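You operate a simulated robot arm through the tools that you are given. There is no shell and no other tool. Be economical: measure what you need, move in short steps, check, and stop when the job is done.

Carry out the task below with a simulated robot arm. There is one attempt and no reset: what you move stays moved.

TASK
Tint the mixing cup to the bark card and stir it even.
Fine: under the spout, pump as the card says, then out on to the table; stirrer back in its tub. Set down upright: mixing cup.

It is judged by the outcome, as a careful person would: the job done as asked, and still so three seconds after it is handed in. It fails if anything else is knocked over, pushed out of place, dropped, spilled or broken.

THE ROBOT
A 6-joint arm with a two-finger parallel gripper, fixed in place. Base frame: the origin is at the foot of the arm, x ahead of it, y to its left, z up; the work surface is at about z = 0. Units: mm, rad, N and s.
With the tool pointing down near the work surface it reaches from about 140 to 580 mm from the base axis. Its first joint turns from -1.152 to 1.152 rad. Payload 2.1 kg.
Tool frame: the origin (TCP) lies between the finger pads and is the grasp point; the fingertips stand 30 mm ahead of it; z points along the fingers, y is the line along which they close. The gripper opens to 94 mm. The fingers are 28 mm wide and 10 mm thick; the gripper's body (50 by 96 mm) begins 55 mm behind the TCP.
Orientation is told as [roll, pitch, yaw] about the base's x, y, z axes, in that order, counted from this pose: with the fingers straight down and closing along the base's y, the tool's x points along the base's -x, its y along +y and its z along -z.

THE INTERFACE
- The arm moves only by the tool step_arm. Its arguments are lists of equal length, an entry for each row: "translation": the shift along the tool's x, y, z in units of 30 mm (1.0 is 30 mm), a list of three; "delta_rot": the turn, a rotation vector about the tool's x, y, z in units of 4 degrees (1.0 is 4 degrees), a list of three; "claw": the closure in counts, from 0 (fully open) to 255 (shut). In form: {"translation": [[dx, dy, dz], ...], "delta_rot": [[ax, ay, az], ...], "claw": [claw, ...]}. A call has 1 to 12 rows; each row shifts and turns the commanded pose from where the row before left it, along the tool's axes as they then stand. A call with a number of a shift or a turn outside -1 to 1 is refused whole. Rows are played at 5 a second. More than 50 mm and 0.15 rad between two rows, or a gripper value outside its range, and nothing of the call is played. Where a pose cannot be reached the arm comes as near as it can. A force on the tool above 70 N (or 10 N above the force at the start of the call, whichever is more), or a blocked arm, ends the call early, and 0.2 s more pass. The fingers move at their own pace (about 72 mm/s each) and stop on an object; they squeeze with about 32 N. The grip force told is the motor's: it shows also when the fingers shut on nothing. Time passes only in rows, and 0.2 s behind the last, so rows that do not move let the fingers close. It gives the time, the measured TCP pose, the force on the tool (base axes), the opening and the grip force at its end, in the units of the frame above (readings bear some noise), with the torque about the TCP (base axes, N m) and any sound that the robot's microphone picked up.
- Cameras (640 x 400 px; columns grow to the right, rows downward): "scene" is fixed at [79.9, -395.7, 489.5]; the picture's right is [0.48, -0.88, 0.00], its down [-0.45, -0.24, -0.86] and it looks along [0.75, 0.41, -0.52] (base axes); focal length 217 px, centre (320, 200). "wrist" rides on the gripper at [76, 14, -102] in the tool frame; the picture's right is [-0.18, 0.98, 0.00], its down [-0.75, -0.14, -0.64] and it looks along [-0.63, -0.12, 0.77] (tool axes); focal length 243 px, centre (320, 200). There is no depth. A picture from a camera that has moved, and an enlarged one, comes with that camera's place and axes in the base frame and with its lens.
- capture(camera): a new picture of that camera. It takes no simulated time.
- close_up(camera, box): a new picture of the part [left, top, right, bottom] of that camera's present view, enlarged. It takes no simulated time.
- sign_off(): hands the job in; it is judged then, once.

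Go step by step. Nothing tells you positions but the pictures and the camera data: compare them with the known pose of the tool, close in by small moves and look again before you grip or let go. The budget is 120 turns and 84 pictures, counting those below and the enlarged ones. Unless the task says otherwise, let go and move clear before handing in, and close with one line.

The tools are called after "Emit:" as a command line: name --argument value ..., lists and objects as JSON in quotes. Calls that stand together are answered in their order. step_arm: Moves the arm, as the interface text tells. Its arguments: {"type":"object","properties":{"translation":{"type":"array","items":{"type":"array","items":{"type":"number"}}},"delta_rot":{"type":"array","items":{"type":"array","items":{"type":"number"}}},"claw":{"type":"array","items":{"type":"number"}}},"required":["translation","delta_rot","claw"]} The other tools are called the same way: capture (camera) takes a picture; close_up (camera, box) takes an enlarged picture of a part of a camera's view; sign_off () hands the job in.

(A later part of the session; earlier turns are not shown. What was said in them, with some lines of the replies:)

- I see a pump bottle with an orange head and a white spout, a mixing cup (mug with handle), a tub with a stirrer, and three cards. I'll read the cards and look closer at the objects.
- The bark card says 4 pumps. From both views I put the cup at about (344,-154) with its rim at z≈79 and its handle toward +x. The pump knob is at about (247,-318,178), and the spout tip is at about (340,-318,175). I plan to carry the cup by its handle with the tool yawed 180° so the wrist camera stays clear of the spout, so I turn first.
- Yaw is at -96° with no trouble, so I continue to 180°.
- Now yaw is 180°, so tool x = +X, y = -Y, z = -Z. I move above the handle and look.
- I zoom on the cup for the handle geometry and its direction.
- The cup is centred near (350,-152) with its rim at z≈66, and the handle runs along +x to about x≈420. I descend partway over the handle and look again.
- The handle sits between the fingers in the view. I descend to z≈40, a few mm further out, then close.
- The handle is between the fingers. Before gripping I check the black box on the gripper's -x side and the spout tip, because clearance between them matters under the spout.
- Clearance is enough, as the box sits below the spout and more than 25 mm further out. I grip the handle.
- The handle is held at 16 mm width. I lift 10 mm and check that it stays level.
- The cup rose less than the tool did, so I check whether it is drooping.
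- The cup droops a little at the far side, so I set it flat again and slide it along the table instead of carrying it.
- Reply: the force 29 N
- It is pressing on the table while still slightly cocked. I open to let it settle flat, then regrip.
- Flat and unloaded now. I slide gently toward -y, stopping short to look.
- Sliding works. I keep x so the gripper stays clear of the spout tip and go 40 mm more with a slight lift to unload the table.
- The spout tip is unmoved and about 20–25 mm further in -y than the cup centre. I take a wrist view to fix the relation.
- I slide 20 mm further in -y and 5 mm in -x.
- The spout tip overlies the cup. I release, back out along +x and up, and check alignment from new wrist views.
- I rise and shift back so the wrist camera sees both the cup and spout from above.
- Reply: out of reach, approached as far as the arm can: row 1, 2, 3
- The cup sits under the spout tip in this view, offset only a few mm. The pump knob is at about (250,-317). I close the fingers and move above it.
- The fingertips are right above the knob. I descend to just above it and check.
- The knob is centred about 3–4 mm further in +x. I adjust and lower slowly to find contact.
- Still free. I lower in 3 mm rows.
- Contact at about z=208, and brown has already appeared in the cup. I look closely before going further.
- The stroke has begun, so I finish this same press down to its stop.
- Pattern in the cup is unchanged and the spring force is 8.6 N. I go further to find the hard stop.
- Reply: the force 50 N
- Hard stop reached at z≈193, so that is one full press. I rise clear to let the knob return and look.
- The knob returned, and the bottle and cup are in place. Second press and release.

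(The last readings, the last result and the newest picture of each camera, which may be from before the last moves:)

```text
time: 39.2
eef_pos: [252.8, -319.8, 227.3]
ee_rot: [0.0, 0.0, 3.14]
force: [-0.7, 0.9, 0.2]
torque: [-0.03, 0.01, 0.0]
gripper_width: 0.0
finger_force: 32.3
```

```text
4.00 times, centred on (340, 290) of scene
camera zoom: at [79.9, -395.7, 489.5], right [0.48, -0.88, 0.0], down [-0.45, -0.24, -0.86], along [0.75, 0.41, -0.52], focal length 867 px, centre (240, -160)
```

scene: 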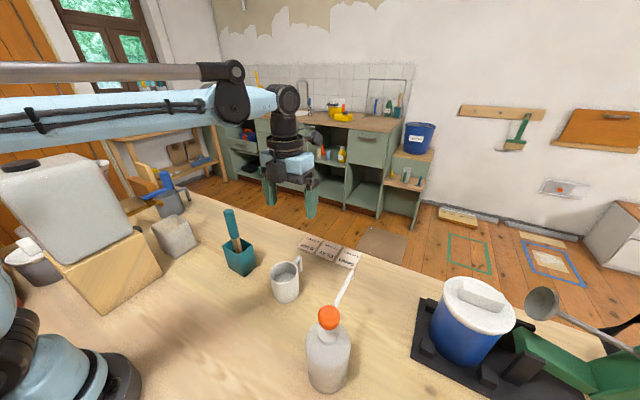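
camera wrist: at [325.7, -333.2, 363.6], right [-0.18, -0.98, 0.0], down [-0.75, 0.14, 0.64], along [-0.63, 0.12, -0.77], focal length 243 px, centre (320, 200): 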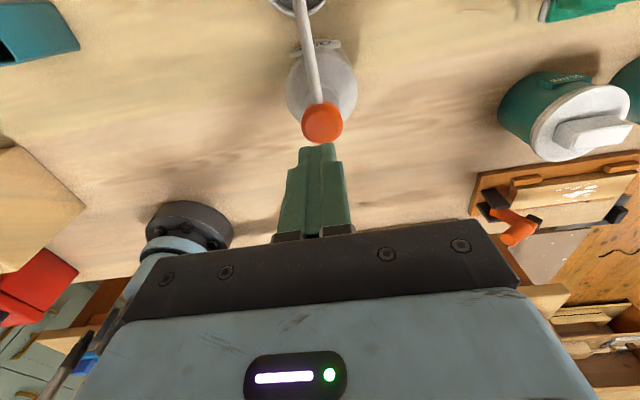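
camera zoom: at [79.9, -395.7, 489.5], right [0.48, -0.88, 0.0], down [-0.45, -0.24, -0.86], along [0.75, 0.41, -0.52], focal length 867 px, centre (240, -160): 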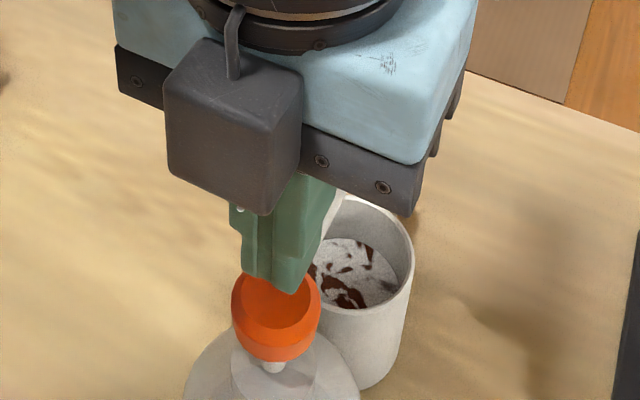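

Third press and release, then I compare the cup.

Emit:
step_arm --translation '[[0, 0, 0.3], [0, 0, 0.3], [0, 0, 0.2], [0, 0, 0.2], [0, 0, 0.12], [0, 0, 0], [0, 0, -0.3], [0, 0, -0.4], [0, 0, -0.42], [0, 0, 0], [0, 0, 0]]' --delta_rot '[[0, 0, 0], [0, 0, 0], [0, 0, 0], [0, 0, 0], [0, 0, 0], [0, 0, 0], [0, 0, 0], [0, 0, 0], [0, 0, 0], [0, 0, 0], [0, 0, 0]]' --claw '[255, 255, 255, 255, 255, 255, 255, 255, 255, 255, 255]'

Emit:
close_up --camera "scene" --box '[300, 240, 380, 340]'

```text
time: 41.6
eef_pos: [253.8, -320.6, 228.2]
ee_rot: [0.001, 0.001, 3.142]
force: [1.5, -0.2, -1.1]
torque: [0.01, 0.01, -0.02]
gripper_width: 0.1
finger_force: 32.3
```

```text
4.00 times, centred on (340, 290) of scene
camera zoom: at [79.9, -395.7, 489.5], right [0.48, -0.88, 0.0], down [-0.45, -0.24, -0.86], along [0.75, 0.41, -0.52], focal length 867 px, centre (240, -160)
```

zoom: 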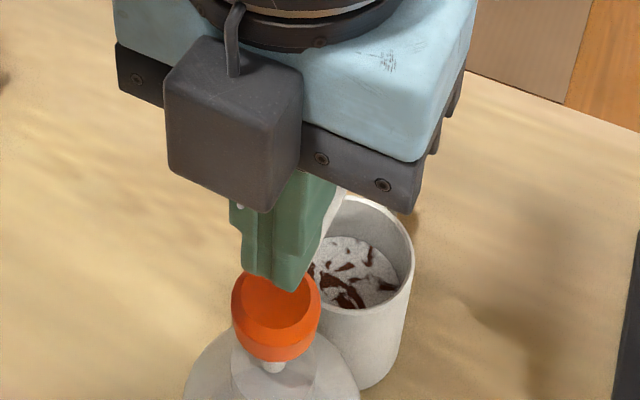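

Fourth and last press and release.

Emit:
step_arm --translation '[[0, 0, 0.3], [0, 0, 0.3], [0, 0, 0.2], [0, 0, 0.2], [0, 0, 0.12], [0, 0, 0], [0, 0, -0.3], [0, 0, -0.4], [0, 0, -0.42], [0, 0, -0.5], [0, 0, 0]]' --delta_rot '[[0, 0, 0], [0, 0, 0], [0, 0, 0], [0, 0, 0], [0, 0, 0], [0, 0, 0], [0, 0, 0], [0, 0, 0], [0, 0, 0], [0, 0, 0], [0, 0, 0]]' --claw '[255, 255, 255, 255, 255, 255, 255, 255, 255, 255, 255]'

Emit:
close_up --camera "scene" --box '[300, 240, 380, 340]'

```text
time: 44.0
eef_pos: [254.3, -321.9, 244.1]
ee_rot: [0.0, -0.001, 3.142]
force: [-0.2, 1.2, 0.2]
torque: [-0.01, 0.01, 0.0]
gripper_width: 0.0
finger_force: 32.5
```

```text
4.00 times, centred on (340, 290) of scene
camera zoom: at [79.9, -395.7, 489.5], right [0.48, -0.88, 0.0], down [-0.45, -0.24, -0.86], along [0.75, 0.41, -0.52], focal length 867 px, centre (240, -160)
```

zoom: 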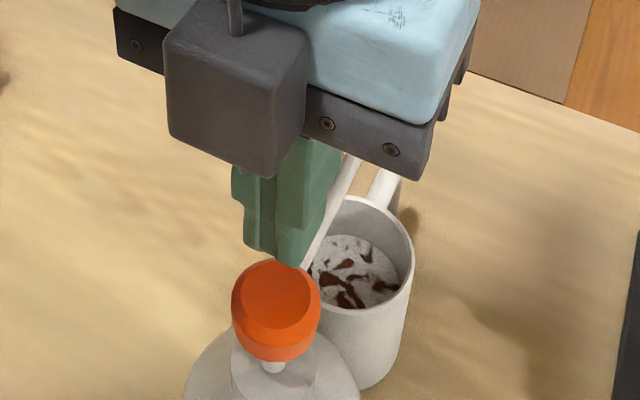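

Four presses are done. I return over to the handle side, staying above the spout, with the fingers open moderately.

Emit:
step_arm --translation '[[0.9, 0, 0], [0.9, 0, 0], [0.9, 0, 0], [0.9, 0, 0], [0.9, -0.08, 0], [0.9, -0.08, 0], [0.95, 0, 0.3], [0, 0, 0.7], [0, 0, 0.9], [0, 0, 0]]' --delta_rot '[[0, 0, 0], [0, 0, 0], [0, 0, 0], [0, 0, 0], [0, 0, 0], [0, 0, 0], [0, 0, 0], [0, 0, 0], [0, 0, 0], [0, 0, 0]]' --claw '[255, 255, 255, 200, 130, 130, 130, 130, 130, 130]'

Emit:
capture --camera "wrist"

Emit:
close_up --camera "scene" --box '[280, 180, 420, 320]'

```text
time: 46.2
eef_pos: [445.3, -315.9, 185.6]
ee_rot: [-0.001, -0.001, 3.141]
force: [0.5, 0.2, 0.0]
torque: [-0.01, 0.07, -0.02]
gripper_width: 46.2
finger_force: 0.1
```

```text
42 pictures are left
camera wrist: at [519.6, -331.0, 288.9], right [-0.18, -0.98, 0.0], down [-0.75, 0.14, 0.64], along [-0.63, 0.12, -0.77], focal length 243 px, centre (320, 200)
```

wrist: 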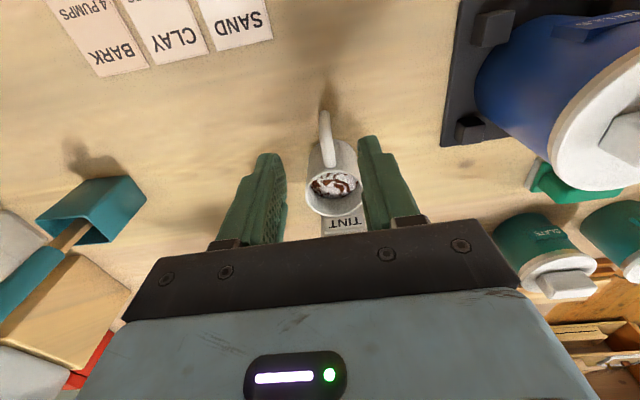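

```text
2.86 times, centred on (350, 250) of scene
camera zoom: at [79.9, -395.7, 489.5], right [0.48, -0.88, 0.0], down [-0.45, -0.24, -0.86], along [0.75, 0.41, -0.52], focal length 619 px, centre (234, 57)
```

zoom: 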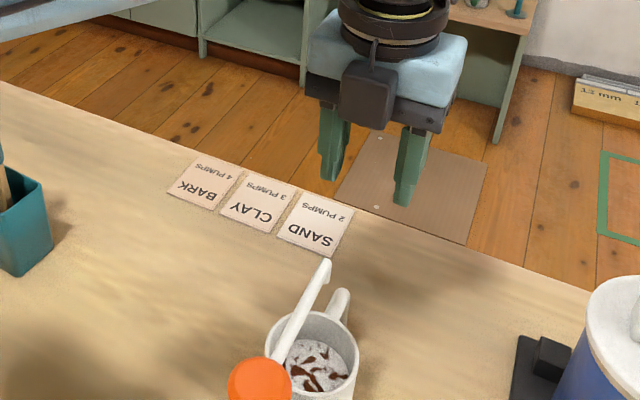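

I descend beside the handle, slide in around it and grip, as before.

Emit:
step_arm --translation '[[0, 0, 0.9], [0, 0, 0.9], [0, 0, 0.9], [0, 0, 0.9], [0, 0, 0.7], [0, 0, 0.5], [-0.6, 0, 0], [-0.55, 0, 0], [0, 0, 0], [0, 0, 0], [0, 0, 0], [0, 0, 0]]' --delta_rot '[[0, 0, 0], [0, 0, 0], [0, 0, 0], [0, 0, 0], [0, 0, 0], [0, 0, 0], [0, 0, 0], [0, 0, 0], [0, 0, 0], [0, 0, 0], [0, 0, 0], [0, 0, 0]]' --claw '[130, 130, 130, 130, 130, 130, 130, 130, 130, 255, 255, 255]'

Emit:
close_up --camera "scene" --box '[280, 210, 400, 330]'

```text
time: 48.8
eef_pos: [410.0, -314.4, 41.9]
ee_rot: [0.0, 0.0, 3.141]
force: [-0.8, 0.2, 0.0]
torque: [0.02, -0.01, -0.01]
gripper_width: 16.5
finger_force: 32.1
```

```text
3.33 times, centred on (340, 270) of scene
camera zoom: at [79.9, -395.7, 489.5], right [0.48, -0.88, 0.0], down [-0.45, -0.24, -0.86], along [0.75, 0.41, -0.52], focal length 722 px, centre (253, -33)
```

zoom: 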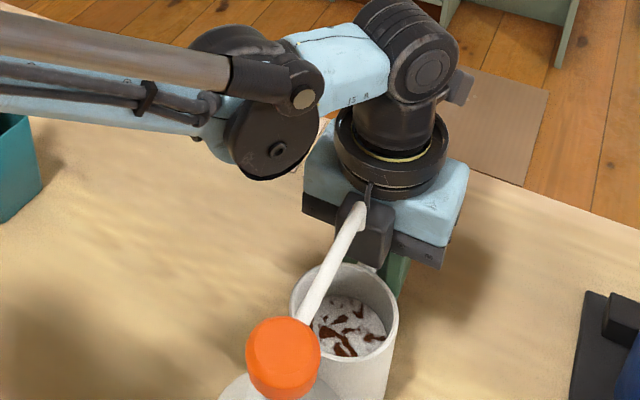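

The handle is gripped again. I slide the cup back out along +y to open table.

Emit:
step_arm --translation '[[0, -0.15, 0], [0, -0.25, 0], [0, -0.3, 0], [0, -0.3, 0], [0, -0.3, 0], [0, -0.3, 0], [0, -0.3, 0], [0, -0.3, 0], [0, -0.3, 0], [0, -0.3, 0], [0, -0.2, 0], [0, 0, 0]]' --delta_rot '[[0, 0, 0], [0, 0, 0], [0, 0, 0], [0, 0, 0], [0, 0, 0], [0, 0, 0], [0, 0, 0], [0, 0, 0], [0, 0, 0], [0, 0, 0], [0, 0, 0], [0, 0, 0]]' --claw '[255, 255, 255, 255, 255, 255, 255, 255, 255, 255, 255, 255]'

Emit:
step_arm --translation '[[0, -0.15, 0], [0, -0.3, 0], [0, -0.3, 0], [0, -0.3, 0], [0, -0.3, 0], [0, -0.3, 0], [0, -0.3, 0], [0, -0.15, 0], [0, 0, 0]]' --delta_rot '[[0, 0, 0], [0, 0, 0], [0, 0, 0], [0, 0, 0], [0, 0, 0], [0, 0, 0], [0, 0, 0], [0, 0, 0], [0, 0, 0]]' --claw '[255, 255, 255, 255, 255, 255, 255, 255, 255]'

Emit:
capture --camera "scene"

```text
time: 51.4
eef_pos: [411.3, -225.7, 41.3]
ee_rot: [-0.002, 0.0, 3.141]
force: [0.6, -4.8, 9.5]
torque: [0.03, 0.43, 0.19]
gripper_width: 16.4
finger_force: 31.6
```

```text
time: 53.4
eef_pos: [410.0, -162.6, 41.0]
ee_rot: [0.001, -0.001, 3.143]
force: [0.2, -0.4, 0.8]
torque: [-0.03, -0.12, 0.0]
gripper_width: 16.4
finger_force: 32.0
```

```text
39 pictures are left
```

scene: 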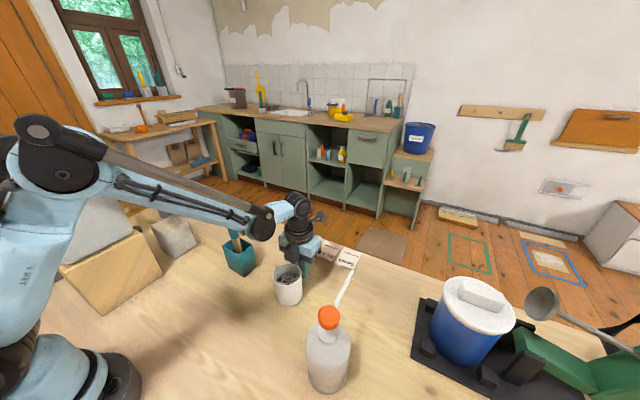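

The cup is back on open table near (346,-162). I release, back away and look at the stirrer.

Emit:
step_arm --translation '[[0, 0, 0], [0, 0, 0], [0, 0, 0], [0.6, 0, 0], [0.6, 0, -0.3], [0, 0, -1], [0, 0, -1], [0, 0, -1], [0, 0, -1], [0, 0, -1], [0, 0, -1], [0, 0, -0.8]]' --delta_rot '[[0, 0, 0], [0, 0, 0], [0, 0, 0], [0, 0, 0], [0, 0, 0], [0, 0, 0], [0, 0, 0], [0, 0, 0], [0, 0, 0], [0, 0, 0], [0, 0, 0], [0, 0, 0]]' --claw '[180, 130, 130, 130, 130, 130, 130, 130, 130, 130, 130, 130]'

Emit:
step_arm --translation '[[0, -0.9, -0.5], [0, -0.9, -0.5], [0, -0.9, -0.5], [0, -0.9, -0.5], [0, -0.9, 0], [0, 0, 0]]' --delta_rot '[[0, 0, 0], [0, 0, 0], [0, 0, 0], [0, 0, 0], [0, 0, 0], [0, 0, 0]]' --claw '[130, 130, 130, 130, 130, 130]'

Emit:
capture --camera "wrist"

Emit:
close_up --camera "scene" --box '[200, 190, 320, 310]'

```text
time: 56.0
eef_pos: [446.0, -163.3, 254.0]
ee_rot: [-0.001, -0.001, 3.142]
force: [-0.2, 1.1, 0.0]
torque: [-0.01, 0.0, 0.02]
gripper_width: 46.1
finger_force: 0.1
```

```text
time: 57.4
eef_pos: [446.3, -54.9, 314.9]
ee_rot: [-0.002, -0.001, -3.136]
force: [0.7, 0.7, -0.8]
torque: [0.0, -0.01, 0.02]
gripper_width: 46.0
finger_force: 0.0
out of reach, approached as far as the arm can: row 5
```

```text
38 pictures are left
camera wrist: at [520.5, -69.9, 417.8], right [-0.18, -0.98, 0.0], down [-0.75, 0.13, 0.64], along [-0.63, 0.12, -0.77], focal length 243 px, centre (320, 200)
```

wrist: 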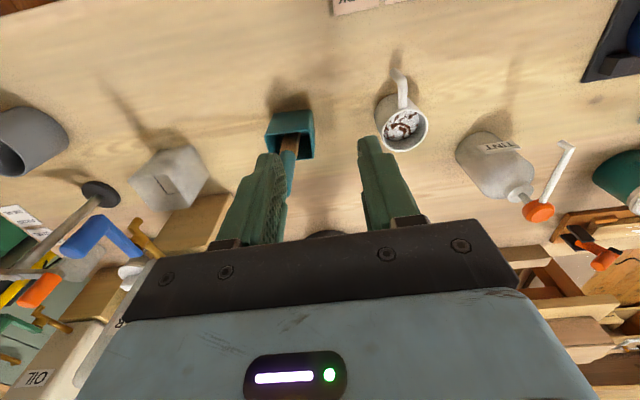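

```text
3.33 times, centred on (260, 250) of scene
camera zoom: at [79.9, -395.7, 489.5], right [0.48, -0.88, 0.0], down [-0.45, -0.24, -0.86], along [0.75, 0.41, -0.52], focal length 722 px, centre (520, 33)
```

zoom: 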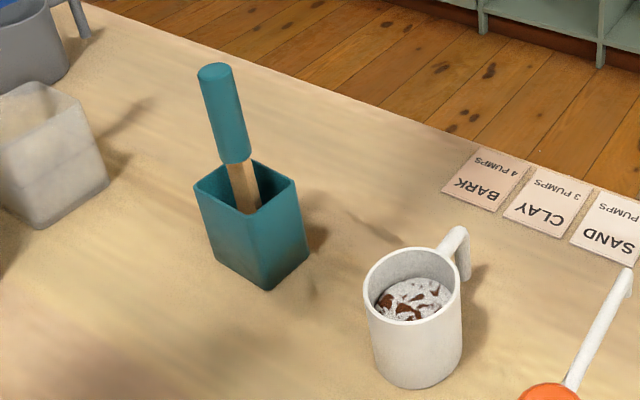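

Triangulating, the stirrer is vertical at about (355,8), with its blue handle from z≈106 to z≈190, and the cup is centred near (349,-161). I move above the stirrer, open.

Emit:
step_arm --translation '[[-0.76, -0.52, 0.2], [-0.76, -0.52, 0.3], [-0.76, -0.53, 0.3], [-0.76, -0.53, 0.3], [0, 0, 0.3], [0, 0, 0]]' --delta_rot '[[0, 0, 0], [0, 0, 0], [0, 0, 0], [0, 0, 0], [0, 0, 0], [0, 0, 0]]' --claw '[0, 0, 0, 0, 0, 0]'

Emit:
capture --camera "wrist"

Emit:
close_up --camera "scene" --box '[180, 150, 320, 290]'

```text
time: 58.8
eef_pos: [348.5, -44.2, 271.8]
ee_rot: [-0.002, 0.0, -3.139]
force: [1.0, 0.4, -0.2]
torque: [0.01, 0.0, 0.0]
gripper_width: 94.0
finger_force: 0.0
out of reach, approached as far as the arm can: row 1, 2, 3, 4
```

```text
36 pictures are left
camera wrist: at [423.1, -59.1, 375.2], right [-0.18, -0.98, 0.0], down [-0.75, 0.14, 0.64], along [-0.63, 0.12, -0.77], focal length 243 px, centre (320, 200)
```

wrist: 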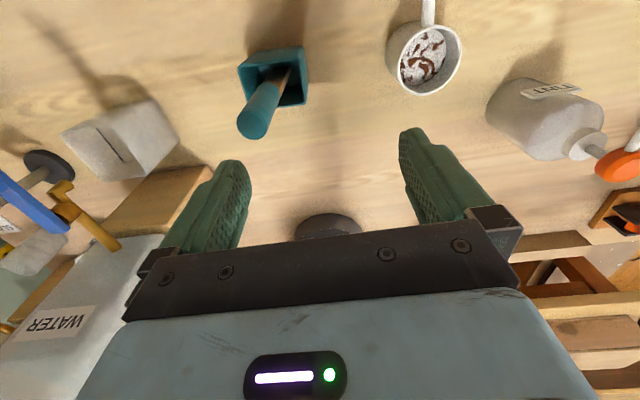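

```text
2.86 times, centred on (250, 220) of scene
camera zoom: at [79.9, -395.7, 489.5], right [0.48, -0.88, 0.0], down [-0.45, -0.24, -0.86], along [0.75, 0.41, -0.52], focal length 619 px, centre (520, 143)
```

zoom: 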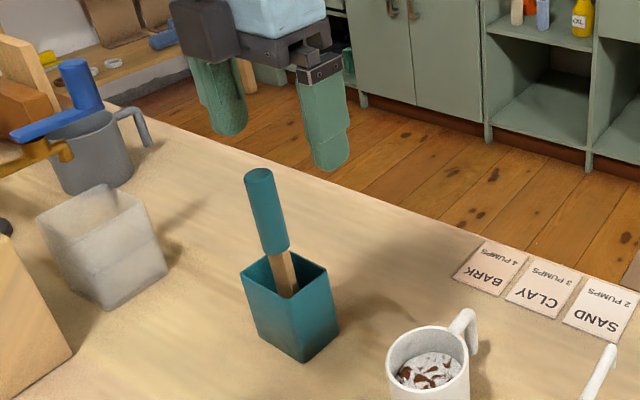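

The yaw axis is near its limit on this side, so I turn the tool back by 90° to close along x; the stirrer handle is round. The fingertips stay well above it.

Emit:
step_arm --translation '[[0, 0, 0], [0, 0, 0], [0, 0, 0], [0, 0, 0], [0, 0, 0], [0, 0, 0], [0, 0, 0], [0, 0, 0], [0, 0, 0], [0, 0, 0], [0, 0, 0], [0, 0, 0]]' --delta_rot '[[0, 0, -1], [0, 0, -1], [0, 0, -1], [0, 0, -1], [0, 0, -1], [0, 0, -1], [0, 0, -1], [0, 0, -1], [0, 0, -1], [0, 0, -1], [0, 0, -1], [0, 0, -1]]' --claw '[0, 0, 0, 0, 0, 0, 0, 0, 0, 0, 0, 0]'

Emit:
step_arm --translation '[[0, 0, 0], [0, 0, 0], [0, 0, 0], [0, 0, 0], [0, 0, 0], [0, 0, 0], [0, 0, 0], [0, 0, 0], [0, 0, 0], [0, 0, 0], [0, 0, 0], [0, 0, 0]]' --delta_rot '[[0, 0, -1], [0, 0, -1], [0, 0, -1], [0, 0, -1], [0, 0, -1], [0, 0, -1], [0, 0, -1], [0, 0, -1], [0, 0, -1], [0, 0, -1], [0, 0, -0.5], [0, 0, 0]]' --claw '[0, 0, 0, 0, 0, 0, 0, 0, 0, 0, 0, 0]'

```text
time: 61.4
eef_pos: [348.5, -43.6, 271.0]
ee_rot: [0.0, -0.002, -2.302]
force: [-0.7, 0.1, 0.0]
torque: [0.03, -0.01, 0.0]
gripper_width: 94.3
finger_force: 0.0
```

```text
time: 64.0
eef_pos: [348.2, -44.0, 271.4]
ee_rot: [0.0, -0.001, -1.57]
force: [-0.5, 0.1, 0.1]
torque: [0.01, 0.02, -0.02]
gripper_width: 93.9
finger_force: 0.0
```

Yaw is -90° now (tool x = +Y, y = +X). I move above the stirrer.

Emit:
step_arm --translation '[[0.6, 0.1, 0], [0.6, 0.13, 0], [0.53, 0, 0.5], [0, 0, 0]]' --delta_rot '[[0, 0, 0], [0, 0, 0], [0, 0, 0], [0, 0, 0]]' --claw '[0, 0, 0, 0]'

Emit:
capture --camera "wrist"

Emit:
close_up --camera "scene" --box '[180, 150, 320, 290]'

```text
time: 65.0
eef_pos: [355.3, 8.6, 256.8]
ee_rot: [-0.001, 0.001, -1.571]
force: [0.9, 0.1, -0.1]
torque: [-0.02, -0.04, 0.02]
gripper_width: 94.2
finger_force: 0.1
```

```text
34 pictures are left
camera wrist: at [368.6, 84.4, 359.8], right [0.98, -0.18, 0.0], down [-0.14, -0.75, 0.64], along [-0.12, -0.63, -0.77], focal length 243 px, centre (320, 200)
```

wrist: 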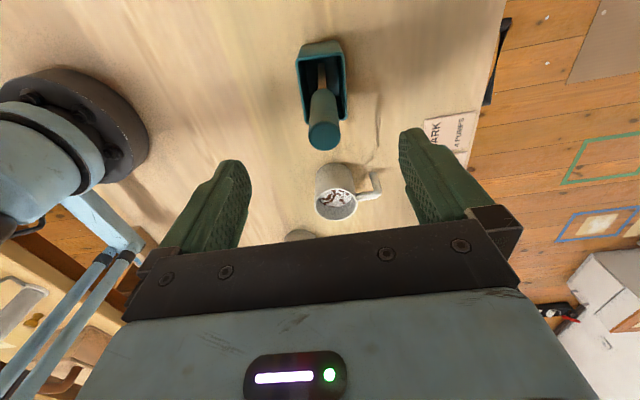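

```text
2.86 times, centred on (250, 220) of scene
camera zoom: at [79.9, -395.7, 489.5], right [0.48, -0.88, 0.0], down [-0.45, -0.24, -0.86], along [0.75, 0.41, -0.52], focal length 619 px, centre (520, 143)
```

zoom: 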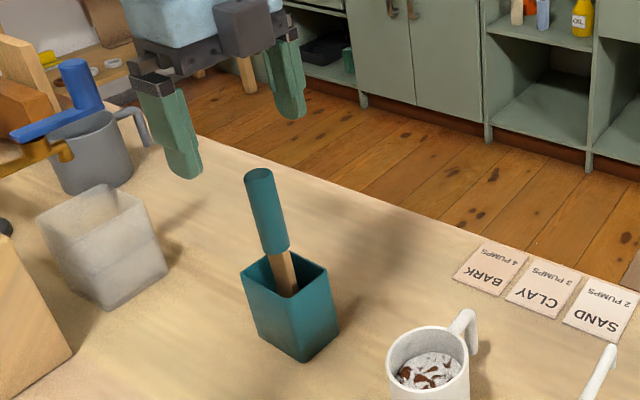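

The stirrer top is within 2 mm of the TCP axis. I descend to grip height and check before closing.

Emit:
step_arm --translation '[[-0.05, 0, 0.7], [0, 0, 0.7], [0, 0, 0.7], [0, 0, 0.7], [0, 0, 0.7], [0, 0, 0]]' --delta_rot '[[0, 0, 0], [0, 0, 0], [0, 0, 0], [0, 0, 0], [0, 0, 0], [0, 0, 0]]' --claw '[0, 0, 0, 0, 0, 0]'

Emit:
close_up --camera "scene" --box '[180, 170, 300, 290]'

Emit:
capture --camera "wrist"

```text
time: 66.4
eef_pos: [355.3, 6.5, 151.0]
ee_rot: [-0.001, 0.001, -1.571]
force: [-0.3, -0.2, 0.3]
torque: [-0.01, -0.01, 0.0]
gripper_width: 94.0
finger_force: 0.1
```

```text
3.33 times, centred on (240, 230) of scene
camera zoom: at [79.9, -395.7, 489.5], right [0.48, -0.88, 0.0], down [-0.45, -0.24, -0.86], along [0.75, 0.41, -0.52], focal length 722 px, centre (587, 100)
```

zoom: 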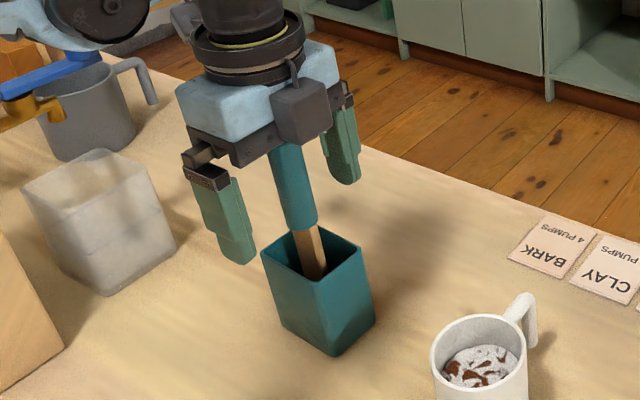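

```text
31 pictures are left
camera wrist: at [368.3, 82.8, 255.1], right [0.98, -0.18, 0.0], down [-0.14, -0.75, 0.64], along [-0.12, -0.63, -0.77], focal length 243 px, centre (320, 200)
```

wrist: 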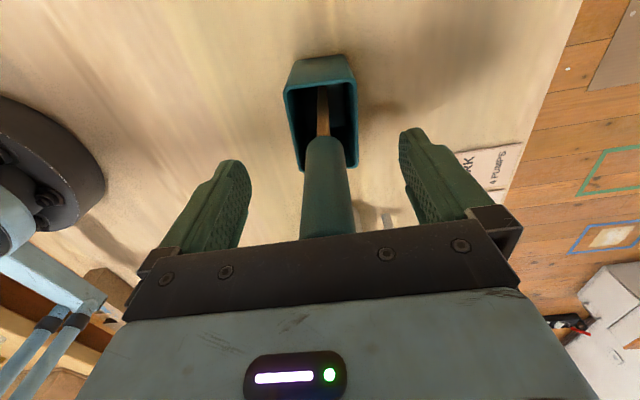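

The handle is centred between the fingers. I grip, then lift a little and look.

Emit:
step_arm --translation '[[0.07, 0, 0], [0, 0, 0], [0, 0, 0], [0, 0, 0], [0, 0, 0], [0, 0, -0.5], [0, 0, -0.5], [0, 0, 0]]' --delta_rot '[[0, 0, 0], [0, 0, 0], [0, 0, 0], [0, 0, 0], [0, 0, 0], [0, 0, 0], [0, 0, 0], [0, 0, 0]]' --claw '[100, 180, 255, 255, 255, 255, 255, 255]'

Emit:
close_up --camera "scene" --box '[180, 170, 300, 290]'

```text
time: 68.2
eef_pos: [355.6, 9.8, 181.6]
ee_rot: [0.001, 0.001, -1.57]
force: [-0.5, -0.5, -0.7]
torque: [-0.02, 0.03, 0.01]
gripper_width: 22.1
finger_force: 31.7
```

```text
3.33 times, centred on (240, 230) of scene
camera zoom: at [79.9, -395.7, 489.5], right [0.48, -0.88, 0.0], down [-0.45, -0.24, -0.86], along [0.75, 0.41, -0.52], focal length 722 px, centre (587, 100)
```

zoom: 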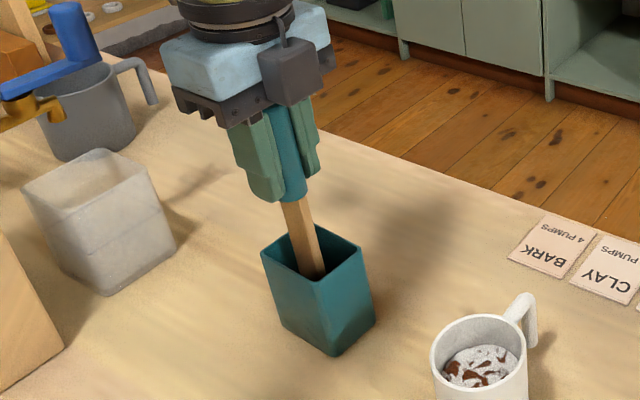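

The stirrer is held and rising straight, and the tub is unmoved. I lift until it clears the tub.

Emit:
step_arm --translation '[[0, 0, -0.7], [0, 0, -0.7], [0, 0, -0.7], [0, 0, -0.7], [0, 0, -0.3], [0, 0, 0]]' --delta_rot '[[0, 0, 0], [0, 0, 0], [0, 0, 0], [0, 0, 0], [0, 0, 0], [0, 0, 0]]' --claw '[255, 255, 255, 255, 255, 255]'

Emit:
close_up --camera "scene" --box '[180, 150, 320, 290]'

```text
time: 69.6
eef_pos: [355.1, 9.6, 273.7]
ee_rot: [-0.001, 0.001, -1.573]
force: [0.3, -0.5, -0.4]
torque: [0.03, 0.01, -0.01]
gripper_width: 22.2
finger_force: 31.8
```

```text
2.86 times, centred on (250, 220) of scene
camera zoom: at [79.9, -395.7, 489.5], right [0.48, -0.88, 0.0], down [-0.45, -0.24, -0.86], along [0.75, 0.41, -0.52], focal length 619 px, centre (520, 143)
```

zoom: 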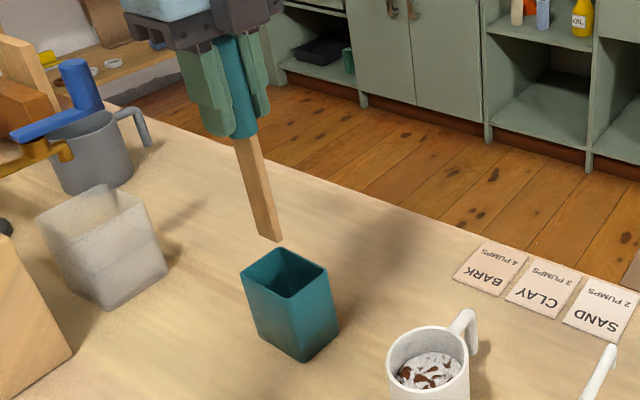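

The stick's bottom is about 149 mm below the TCP, so I carry it over the cup.

Emit:
step_arm --translation '[[-0.7, -0.1, 0], [-0.85, -0.1, 0], [-0.85, 0, 0], [-0.85, 0, 0], [-0.85, 0, 0], [-0.85, 0, 0], [-0.74, 0, 0], [0, 0, 0], [0, 0, 0.5], [0, 0, 0]]' --delta_rot '[[0, 0, 0], [0, 0, 0], [0, 0, 0], [0, 0, 0], [0, 0, 0], [0, 0, 0], [0, 0, 0], [0, 0, 0], [0, 0, 0], [0, 0, 0]]' --claw '[255, 255, 255, 255, 255, 255, 255, 255, 255, 255]'

Emit:
close_up --camera "scene" --box '[220, 180, 360, 320]'

Emit:
capture --camera "wrist"

```text
time: 71.8
eef_pos: [349.3, -161.7, 260.7]
ee_rot: [-0.001, -0.001, -1.571]
force: [-0.4, 0.1, -0.6]
torque: [0.03, 0.0, 0.0]
gripper_width: 22.2
finger_force: 32.3
```

```text
2.86 times, centred on (290, 250) of scene
camera zoom: at [79.9, -395.7, 489.5], right [0.48, -0.88, 0.0], down [-0.45, -0.24, -0.86], along [0.75, 0.41, -0.52], focal length 619 px, centre (406, 57)
```

zoom: 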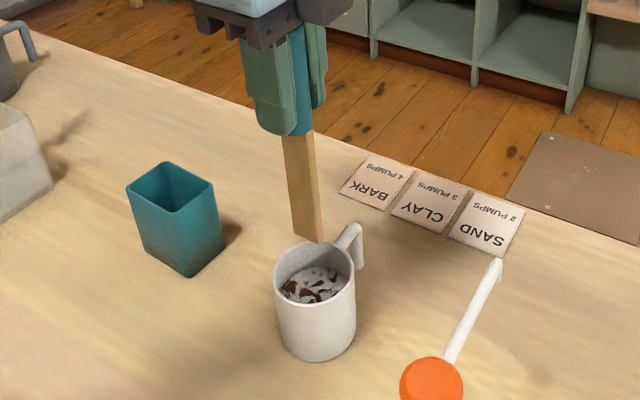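

```text
27 pictures are left
camera wrist: at [362.5, -86.2, 363.3], right [0.98, -0.18, 0.0], down [-0.14, -0.75, 0.64], along [-0.12, -0.63, -0.77], focal length 243 px, centre (320, 200)
```

wrist: 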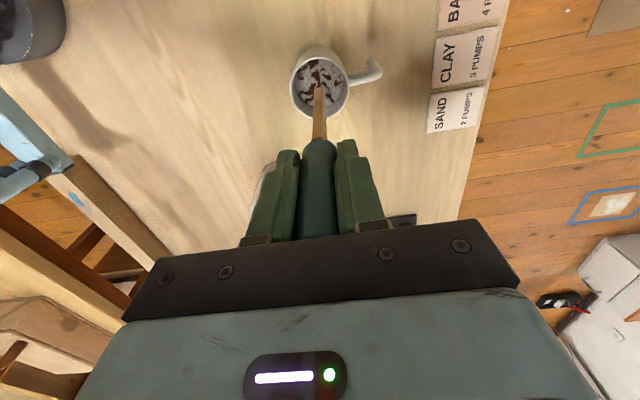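

The stick is over the cup's middle. I lower it into the mouth and check.

Emit:
step_arm --translation '[[0, 0, 0.5], [0, 0, 0.5], [0, 0, 0.5], [0, 0, 0.5], [0, 0, 0]]' --delta_rot '[[0, 0, 0], [0, 0, 0], [0, 0, 0], [0, 0, 0], [0, 0, 0]]' --claw '[255, 255, 255, 255, 255]'

Emit:
close_up --camera "scene" --box '[250, 230, 330, 310]'

Emit:
close_up --camera "wrist" --box '[240, 0, 400, 160]'

```text
time: 73.0
eef_pos: [349.1, -162.1, 199.0]
ee_rot: [-0.001, -0.001, -1.571]
force: [-0.5, 0.2, -1.0]
torque: [0.0, 0.01, -0.03]
gripper_width: 22.1
finger_force: 32.0
```

```text
5.00 times, centred on (290, 270) of scene
camera zoom: at [79.9, -395.7, 489.5], right [0.48, -0.88, 0.0], down [-0.45, -0.24, -0.86], along [0.75, 0.41, -0.52], focal length 1084 px, centre (470, -150)
```

zoom: 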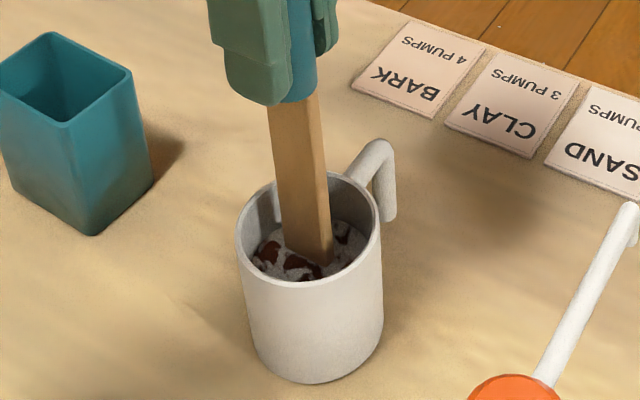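

```text
2.50 times, centred on (320, 80) of wrist
camera zoom: at [362.4, -85.8, 302.1], right [0.98, -0.18, 0.0], down [-0.14, -0.75, 0.64], along [-0.12, -0.63, -0.77], focal length 606 px, centre (320, 500)
```

zoom: 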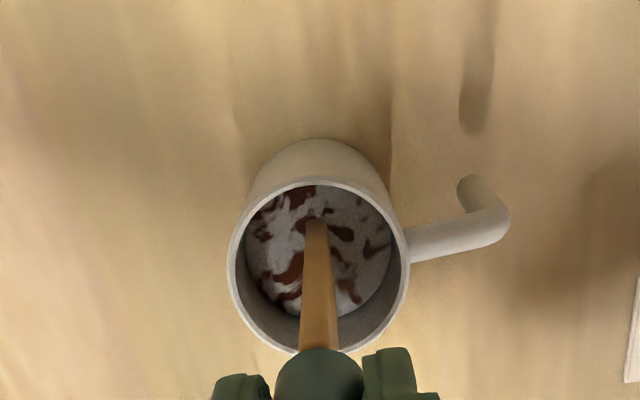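

The stick tip is at the paint surface, near centre. I lower it gently near the floor.

Emit:
step_arm --translation '[[0, 0, 0.25], [0, 0, 0.25], [0, 0, 0.25], [0, 0, 0.25], [0, 0, 0.15], [0, 0, 0]]' --delta_rot '[[0, 0, 0], [0, 0, 0], [0, 0, 0], [0, 0, 0], [0, 0, 0], [0, 0, 0]]' --claw '[255, 255, 255, 255, 255, 255]'

Emit:
close_up --camera "scene" --box '[250, 230, 330, 310]'

```text
time: 74.4
eef_pos: [348.9, -161.9, 165.2]
ee_rot: [0.0, 0.0, -1.57]
force: [-0.5, 0.0, -1.1]
torque: [0.01, 0.01, 0.0]
gripper_width: 22.2
finger_force: 32.2
```

```text
5.00 times, centred on (290, 270) of scene
camera zoom: at [79.9, -395.7, 489.5], right [0.48, -0.88, 0.0], down [-0.45, -0.24, -0.86], along [0.75, 0.41, -0.52], focal length 1084 px, centre (470, -150)
```

zoom: 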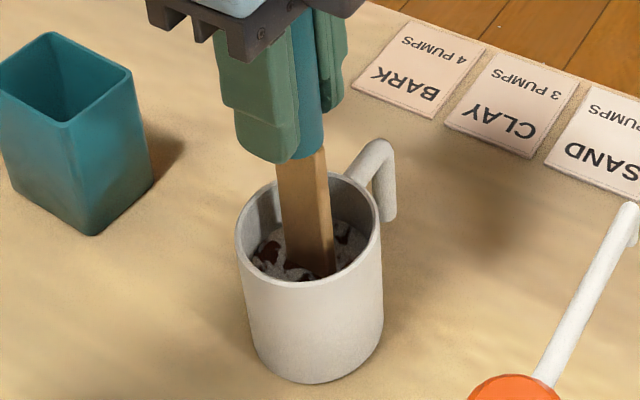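

Immersed with no contact. I stir with gentle 10 mm radius circles.

Emit:
step_arm --translation '[[0.333, 0, 0], [-0.097, 0.236, 0], [-0.236, 0.097, 0], [-0.236, -0.097, 0], [-0.097, -0.236, 0], [0.097, -0.236, 0], [0.236, -0.097, 0], [0.236, 0.097, 0], [0.097, 0.236, 0]]' --delta_rot '[[0, 0, 0], [0, 0, 0], [0, 0, 0], [0, 0, 0], [0, 0, 0], [0, 0, 0], [0, 0, 0], [0, 0, 0], [0, 0, 0]]' --claw '[255, 255, 255, 255, 255, 255, 255, 255, 255]'

Emit:
close_up --camera "scene" --box '[250, 230, 330, 310]'

```text
time: 76.4
eef_pos: [348.8, -151.7, 164.6]
ee_rot: [-0.001, 0.001, -1.57]
force: [-0.1, 0.4, 0.5]
torque: [-0.04, -0.01, 0.02]
gripper_width: 22.0
finger_force: 32.3
```

```text
5.00 times, centred on (290, 270) of scene
camera zoom: at [79.9, -395.7, 489.5], right [0.48, -0.88, 0.0], down [-0.45, -0.24, -0.86], along [0.75, 0.41, -0.52], focal length 1084 px, centre (470, -150)
```

zoom: 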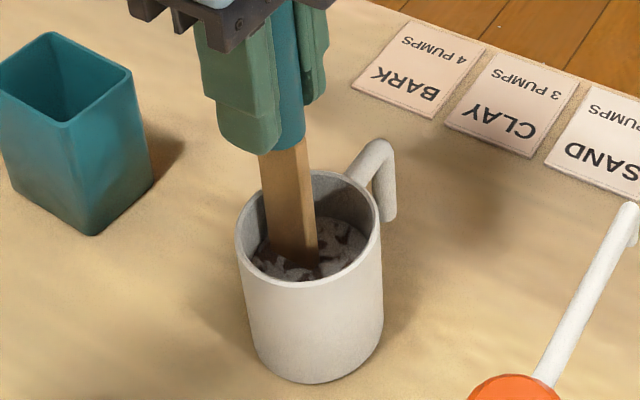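

The contrast is fading and the cup hasn't moved. I keep stirring for three more turns.

Emit:
step_arm --translation '[[-0.097, 0.236, 0], [-0.236, 0.097, 0], [-0.236, -0.097, 0], [-0.097, -0.236, 0], [0.097, -0.236, 0], [0.236, -0.097, 0], [0.236, 0.097, 0], [0.097, 0.236, 0], [-0.097, 0.236, 0], [-0.236, 0.097, 0], [-0.236, -0.097, 0], [-0.097, -0.236, 0]]' --delta_rot '[[0, 0, 0], [0, 0, 0], [0, 0, 0], [0, 0, 0], [0, 0, 0], [0, 0, 0], [0, 0, 0], [0, 0, 0], [0, 0, 0], [0, 0, 0], [0, 0, 0], [0, 0, 0]]' --claw '[255, 255, 255, 255, 255, 255, 255, 255, 255, 255, 255, 255]'

Emit:
step_arm --translation '[[0.097, -0.236, 0], [0.236, -0.097, 0], [0.236, 0.097, 0], [0.097, 0.236, 0], [-0.097, 0.236, 0], [-0.236, 0.097, 0], [-0.236, -0.097, 0], [-0.097, -0.236, 0], [0.097, -0.236, 0], [0.236, -0.097, 0], [0.236, 0.097, 0], [0.097, 0.236, 0]]' --delta_rot '[[0, 0, 0], [0, 0, 0], [0, 0, 0], [0, 0, 0], [0, 0, 0], [0, 0, 0], [0, 0, 0], [0, 0, 0], [0, 0, 0], [0, 0, 0], [0, 0, 0], [0, 0, 0]]' --claw '[255, 255, 255, 255, 255, 255, 255, 255, 255, 255, 255, 255]'

Emit:
close_up --camera "scene" --box '[250, 230, 330, 310]'

```text
time: 79.0
eef_pos: [349.3, -172.9, 165.5]
ee_rot: [0.0, 0.0, -1.572]
force: [-0.1, -0.4, -0.4]
torque: [0.01, 0.01, 0.01]
gripper_width: 22.2
finger_force: 31.9
```

```text
time: 81.6
eef_pos: [349.6, -152.9, 166.1]
ee_rot: [-0.002, -0.001, -1.571]
force: [0.4, -0.4, 0.4]
torque: [-0.01, 0.01, -0.01]
gripper_width: 21.9
finger_force: 32.0
```

```text
5.00 times, centred on (290, 270) of scene
camera zoom: at [79.9, -395.7, 489.5], right [0.48, -0.88, 0.0], down [-0.45, -0.24, -0.86], along [0.75, 0.41, -0.52], focal length 1084 px, centre (470, -150)
```

zoom: 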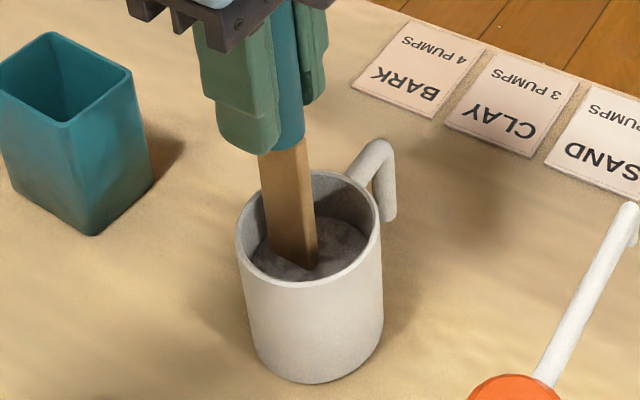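

Nearly even now. Three more turns make sure of it.

Emit:
step_arm --translation '[[-0.097, 0.236, 0], [-0.236, 0.097, 0], [-0.236, -0.097, 0], [-0.097, -0.236, 0], [0.097, -0.236, 0], [0.236, -0.097, 0], [0.236, 0.097, 0], [0.097, 0.236, 0], [-0.097, 0.236, 0], [-0.236, 0.097, 0], [-0.236, -0.097, 0], [-0.097, -0.236, 0]]' --delta_rot '[[0, 0, 0], [0, 0, 0], [0, 0, 0], [0, 0, 0], [0, 0, 0], [0, 0, 0], [0, 0, 0], [0, 0, 0], [0, 0, 0], [0, 0, 0], [0, 0, 0], [0, 0, 0]]' --claw '[255, 255, 255, 255, 255, 255, 255, 255, 255, 255, 255, 255]'

Emit:
step_arm --translation '[[0.097, -0.236, 0], [0.236, -0.097, 0], [0.236, 0.097, 0], [0.097, 0.236, 0], [-0.097, 0.236, 0], [-0.236, 0.097, 0], [-0.236, -0.097, 0], [-0.097, -0.236, 0], [0.097, -0.236, 0], [0.236, -0.097, 0], [0.236, 0.097, 0], [0.097, 0.236, 0]]' --delta_rot '[[0, 0, 0], [0, 0, 0], [0, 0, 0], [0, 0, 0], [0, 0, 0], [0, 0, 0], [0, 0, 0], [0, 0, 0], [0, 0, 0], [0, 0, 0], [0, 0, 0], [0, 0, 0]]' --claw '[255, 255, 255, 255, 255, 255, 255, 255, 255, 255, 255, 255]'

Emit:
step_arm --translation '[[-0.333, 0, 0], [0, 0, 0], [0, 0, -0.3], [0, 0, -0.6], [0, 0, -0.6], [0, 0, -0.8], [0, 0, -0.8], [0, 0, -0.6], [0, 0, 0], [0, 0, 0]]' --delta_rot '[[0, 0, 0], [0, 0, 0], [0, 0, 0], [0, 0, 0], [0, 0, 0], [0, 0, 0], [0, 0, 0], [0, 0, 0], [0, 0, 0], [0, 0, 0]]' --claw '[255, 255, 255, 255, 255, 255, 255, 255, 255, 255]'

Emit:
close_up --camera "scene" --box '[220, 190, 340, 310]'

Emit:
close_up --camera "wrist" --box '[240, 0, 480, 160]'

```text
time: 84.2
eef_pos: [348.9, -172.8, 165.3]
ee_rot: [0.001, -0.001, -1.571]
force: [-0.1, -0.2, 0.4]
torque: [0.01, 0.0, 0.03]
gripper_width: 22.2
finger_force: 31.5
```

```text
time: 86.8
eef_pos: [350.2, -151.2, 166.6]
ee_rot: [0.0, -0.001, -1.572]
force: [-0.2, 0.1, -0.3]
torque: [0.0, -0.02, -0.01]
gripper_width: 21.9
finger_force: 31.8
```

```text
time: 89.0
eef_pos: [349.4, -161.5, 275.8]
ee_rot: [0.001, 0.001, -1.572]
force: [-0.6, 0.0, -0.9]
torque: [0.01, 0.0, 0.0]
gripper_width: 22.0
finger_force: 32.0
```

```text
3.33 times, centred on (280, 250) of scene
camera zoom: at [79.9, -395.7, 489.5], right [0.48, -0.88, 0.0], down [-0.45, -0.24, -0.86], along [0.75, 0.41, -0.52], focal length 722 px, centre (453, 33)
```

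zoom: 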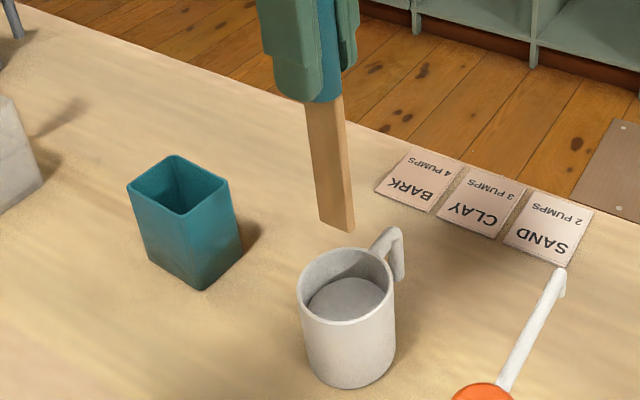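

```text
2.50 times, centred on (360, 80) of wrist
camera zoom: at [362.7, -85.4, 379.5], right [0.98, -0.18, 0.0], down [-0.14, -0.75, 0.64], along [-0.12, -0.63, -0.77], focal length 606 px, centre (220, 500)
```

zoom: 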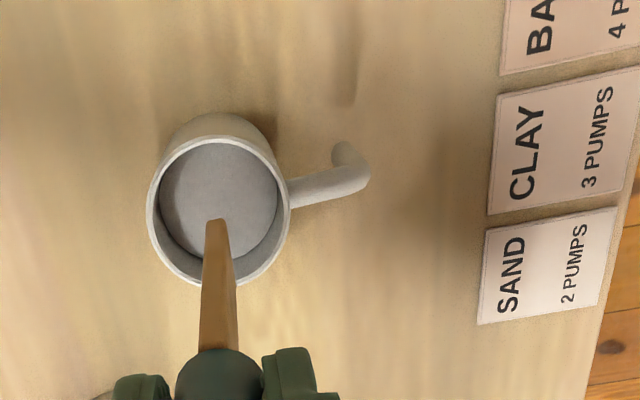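

Mixed even, and nothing spilled. I carry the stirrer back above its tub.

Emit:
step_arm --translation '[[0.7, 0.1, 0], [0.85, 0.1, 0], [0.85, 0, 0], [0.85, 0, 0], [0.85, 0, 0], [0.85, 0, 0], [0.75, 0, 0], [0, 0, 0], [0, 0, 0.3], [0, 0, 0]]' --delta_rot '[[0, 0, 0], [0, 0, 0], [0, 0, 0], [0, 0, 0], [0, 0, 0], [0, 0, 0], [0, 0, 0], [0, 0, 0], [0, 0, 0], [0, 0, 0]]' --claw '[255, 255, 255, 255, 255, 255, 255, 255, 255, 255]'

Emit:
close_up --camera "scene" --box '[180, 170, 300, 290]'

```text
time: 91.2
eef_pos: [355.5, 8.9, 267.6]
ee_rot: [-0.001, 0.0, -1.57]
force: [-0.7, -0.3, 0.4]
torque: [0.0, 0.0, -0.01]
gripper_width: 22.0
finger_force: 32.0
```

```text
3.33 times, centred on (240, 230) of scene
camera zoom: at [79.9, -395.7, 489.5], right [0.48, -0.88, 0.0], down [-0.45, -0.24, -0.86], along [0.75, 0.41, -0.52], focal length 722 px, centre (587, 100)
```

zoom: 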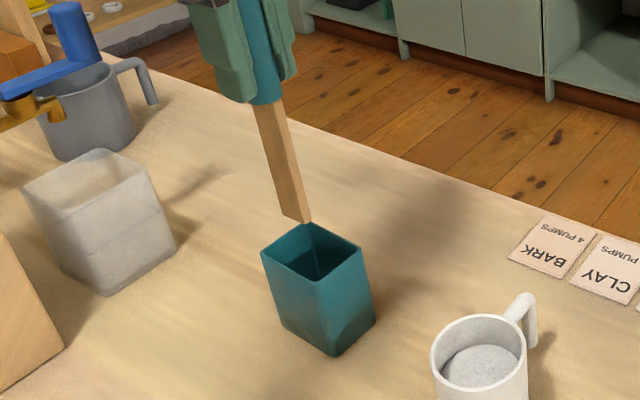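

Same place as on pick-up. I lower it into the tub.

Emit:
step_arm --translation '[[0, 0, 0.6], [0, 0, 0.6], [0, 0, 0.6], [0, 0, 0.6], [0, 0, 0.6], [0, 0, 0.5], [0, 0, 0.2], [0, 0, 0.1], [0, 0, 0]]' --delta_rot '[[0, 0, 0], [0, 0, 0], [0, 0, 0], [0, 0, 0], [0, 0, 0], [0, 0, 0], [0, 0, 0], [0, 0, 0], [0, 0, 0]]' --claw '[255, 255, 255, 255, 255, 255, 255, 255, 255]'

Emit:
close_up --camera "scene" --box '[180, 170, 300, 290]'

```text
time: 93.2
eef_pos: [355.7, 8.8, 152.8]
ee_rot: [0.002, 0.001, -1.572]
force: [-0.2, -0.9, -0.1]
torque: [0.01, 0.0, 0.0]
gripper_width: 22.1
finger_force: 31.9
```

```text
3.33 times, centred on (240, 230) of scene
camera zoom: at [79.9, -395.7, 489.5], right [0.48, -0.88, 0.0], down [-0.45, -0.24, -0.86], along [0.75, 0.41, -0.52], focal length 722 px, centre (587, 100)
```

zoom: 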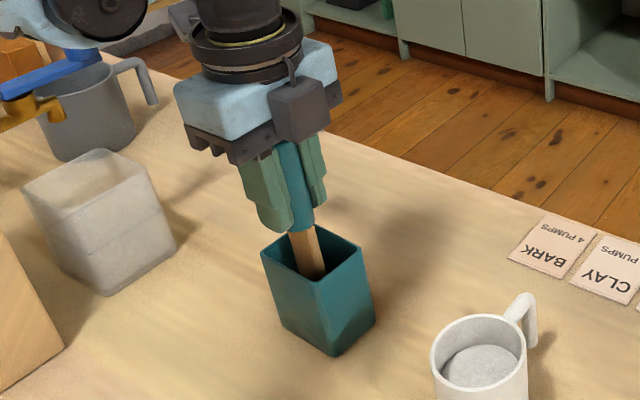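

I release it and rise straight up.

Emit:
step_arm --translation '[[0, 0, 0.03], [0, 0, 0], [0, 0, 0], [0, 0, 0], [0, 0, 0], [0, 0, -0.5], [0, 0, -1], [0, 0, -1], [0, 0, -1], [0, 0, 0]]' --delta_rot '[[0, 0, 0], [0, 0, 0], [0, 0, 0], [0, 0, 0], [0, 0, 0], [0, 0, 0], [0, 0, 0], [0, 0, 0], [0, 0, 0], [0, 0, 0]]' --claw '[255, 160, 80, 0, 0, 0, 0, 0, 0, 0]'

Emit:
capture --camera "scene"

Emit:
capture --camera "wrist"

Emit:
close_up --camera "scene" --box '[220, 200, 380, 310]'

```text
time: 95.4
eef_pos: [357.0, 9.4, 256.8]
ee_rot: [-0.001, 0.0, -1.571]
force: [0.6, -0.6, 0.0]
torque: [0.02, 0.05, -0.03]
gripper_width: 93.8
finger_force: 0.0
```

```text
17 pictures are left
```

scene: 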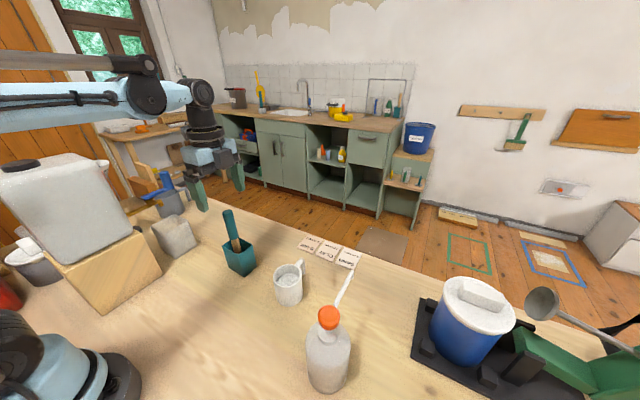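

```text
16 pictures are left
camera wrist: at [368.8, 84.5, 360.7], right [0.98, -0.18, 0.0], down [-0.14, -0.75, 0.64], along [-0.12, -0.63, -0.77], focal length 243 px, centre (320, 200)
```

wrist: 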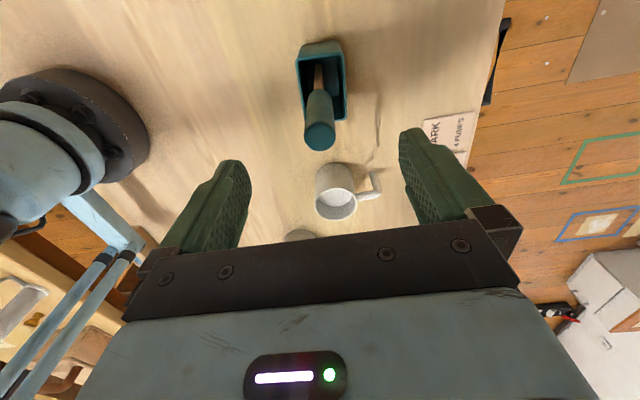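

```text
3.64 times, centred on (300, 255) of scene
camera zoom: at [79.9, -395.7, 489.5], right [0.48, -0.88, 0.0], down [-0.45, -0.24, -0.86], along [0.75, 0.41, -0.52], focal length 788 px, centre (393, 0)
```

zoom: 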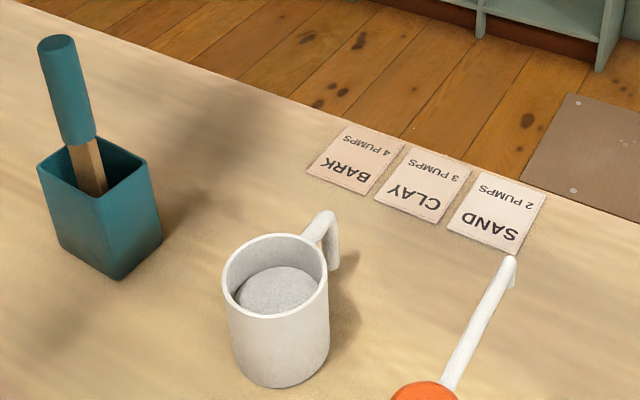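

Everything is in place. I zoom to judge the paint colour against the cards before handing in.

Emit:
close_up --camera "scene" --box '[270, 235, 350, 285]'

Emit:
close_up --camera "scene" --box '[275, 260, 305, 280]'

```text
8.00 times, centred on (310, 260) of scene
camera zoom: at [79.9, -395.7, 489.5], right [0.48, -0.88, 0.0], down [-0.45, -0.24, -0.86], along [0.75, 0.41, -0.52], focal length 1734 px, centre (400, -280)
```

zoom: 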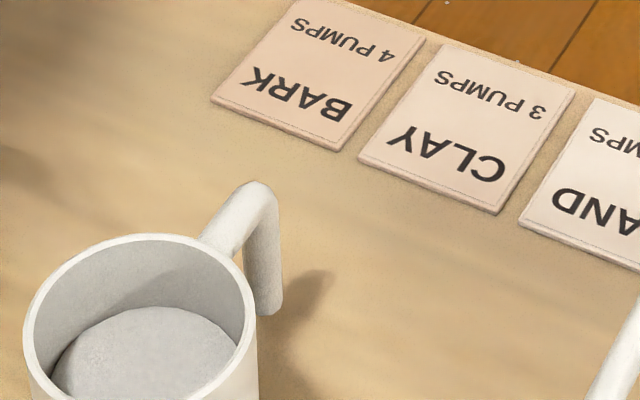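

```text
16.00 times, centred on (290, 270) of scene
camera zoom: at [79.9, -395.7, 489.5], right [0.48, -0.88, 0.0], down [-0.45, -0.24, -0.86], along [0.75, 0.41, -0.52], focal length 3468 px, centre (800, -920)
```

zoom: 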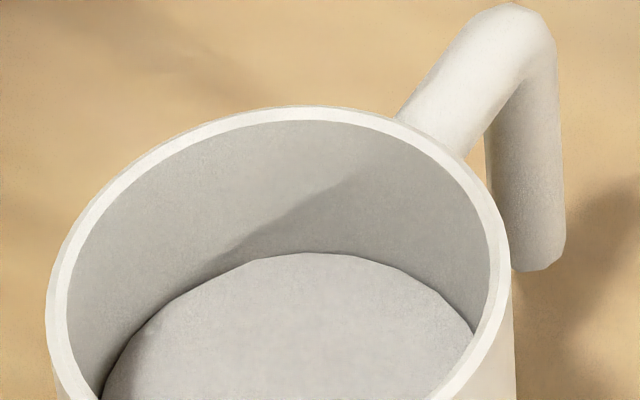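

Emit:
close_up --camera "wrist" --box '[300, 100, 480, 230]'

```text
3.08 times, centred on (390, 165) of wrist
camera zoom: at [368.8, 84.5, 360.7], right [0.98, -0.18, 0.0], down [-0.14, -0.75, 0.64], along [-0.12, -0.63, -0.77], focal length 746 px, centre (105, 308)
```

zoom: 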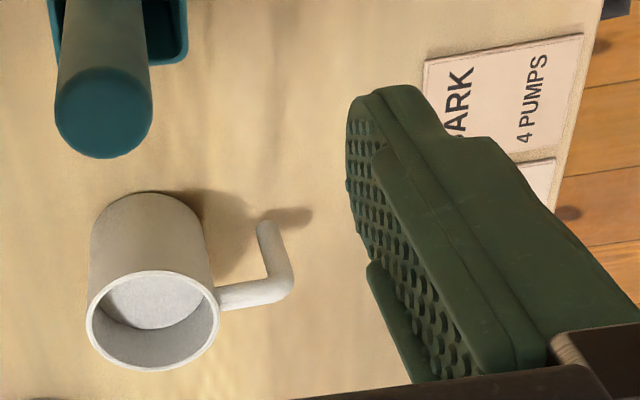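

The cup stands upright on open table with an even tint, the stirrer is back in its tub, and the bottle and cards are undisturbed. The arm is clear, so I hand in.

Emit:
sign_off

```text
The job is handed in.
```

I gave the mixing cup four pumps as the bark card says, slid it back out onto the table upright, stirred it until it looked even, and put the stirrer back in its tub. The tint looks very faint, and I couldn't confirm by eye that it matches the bark card's colour.
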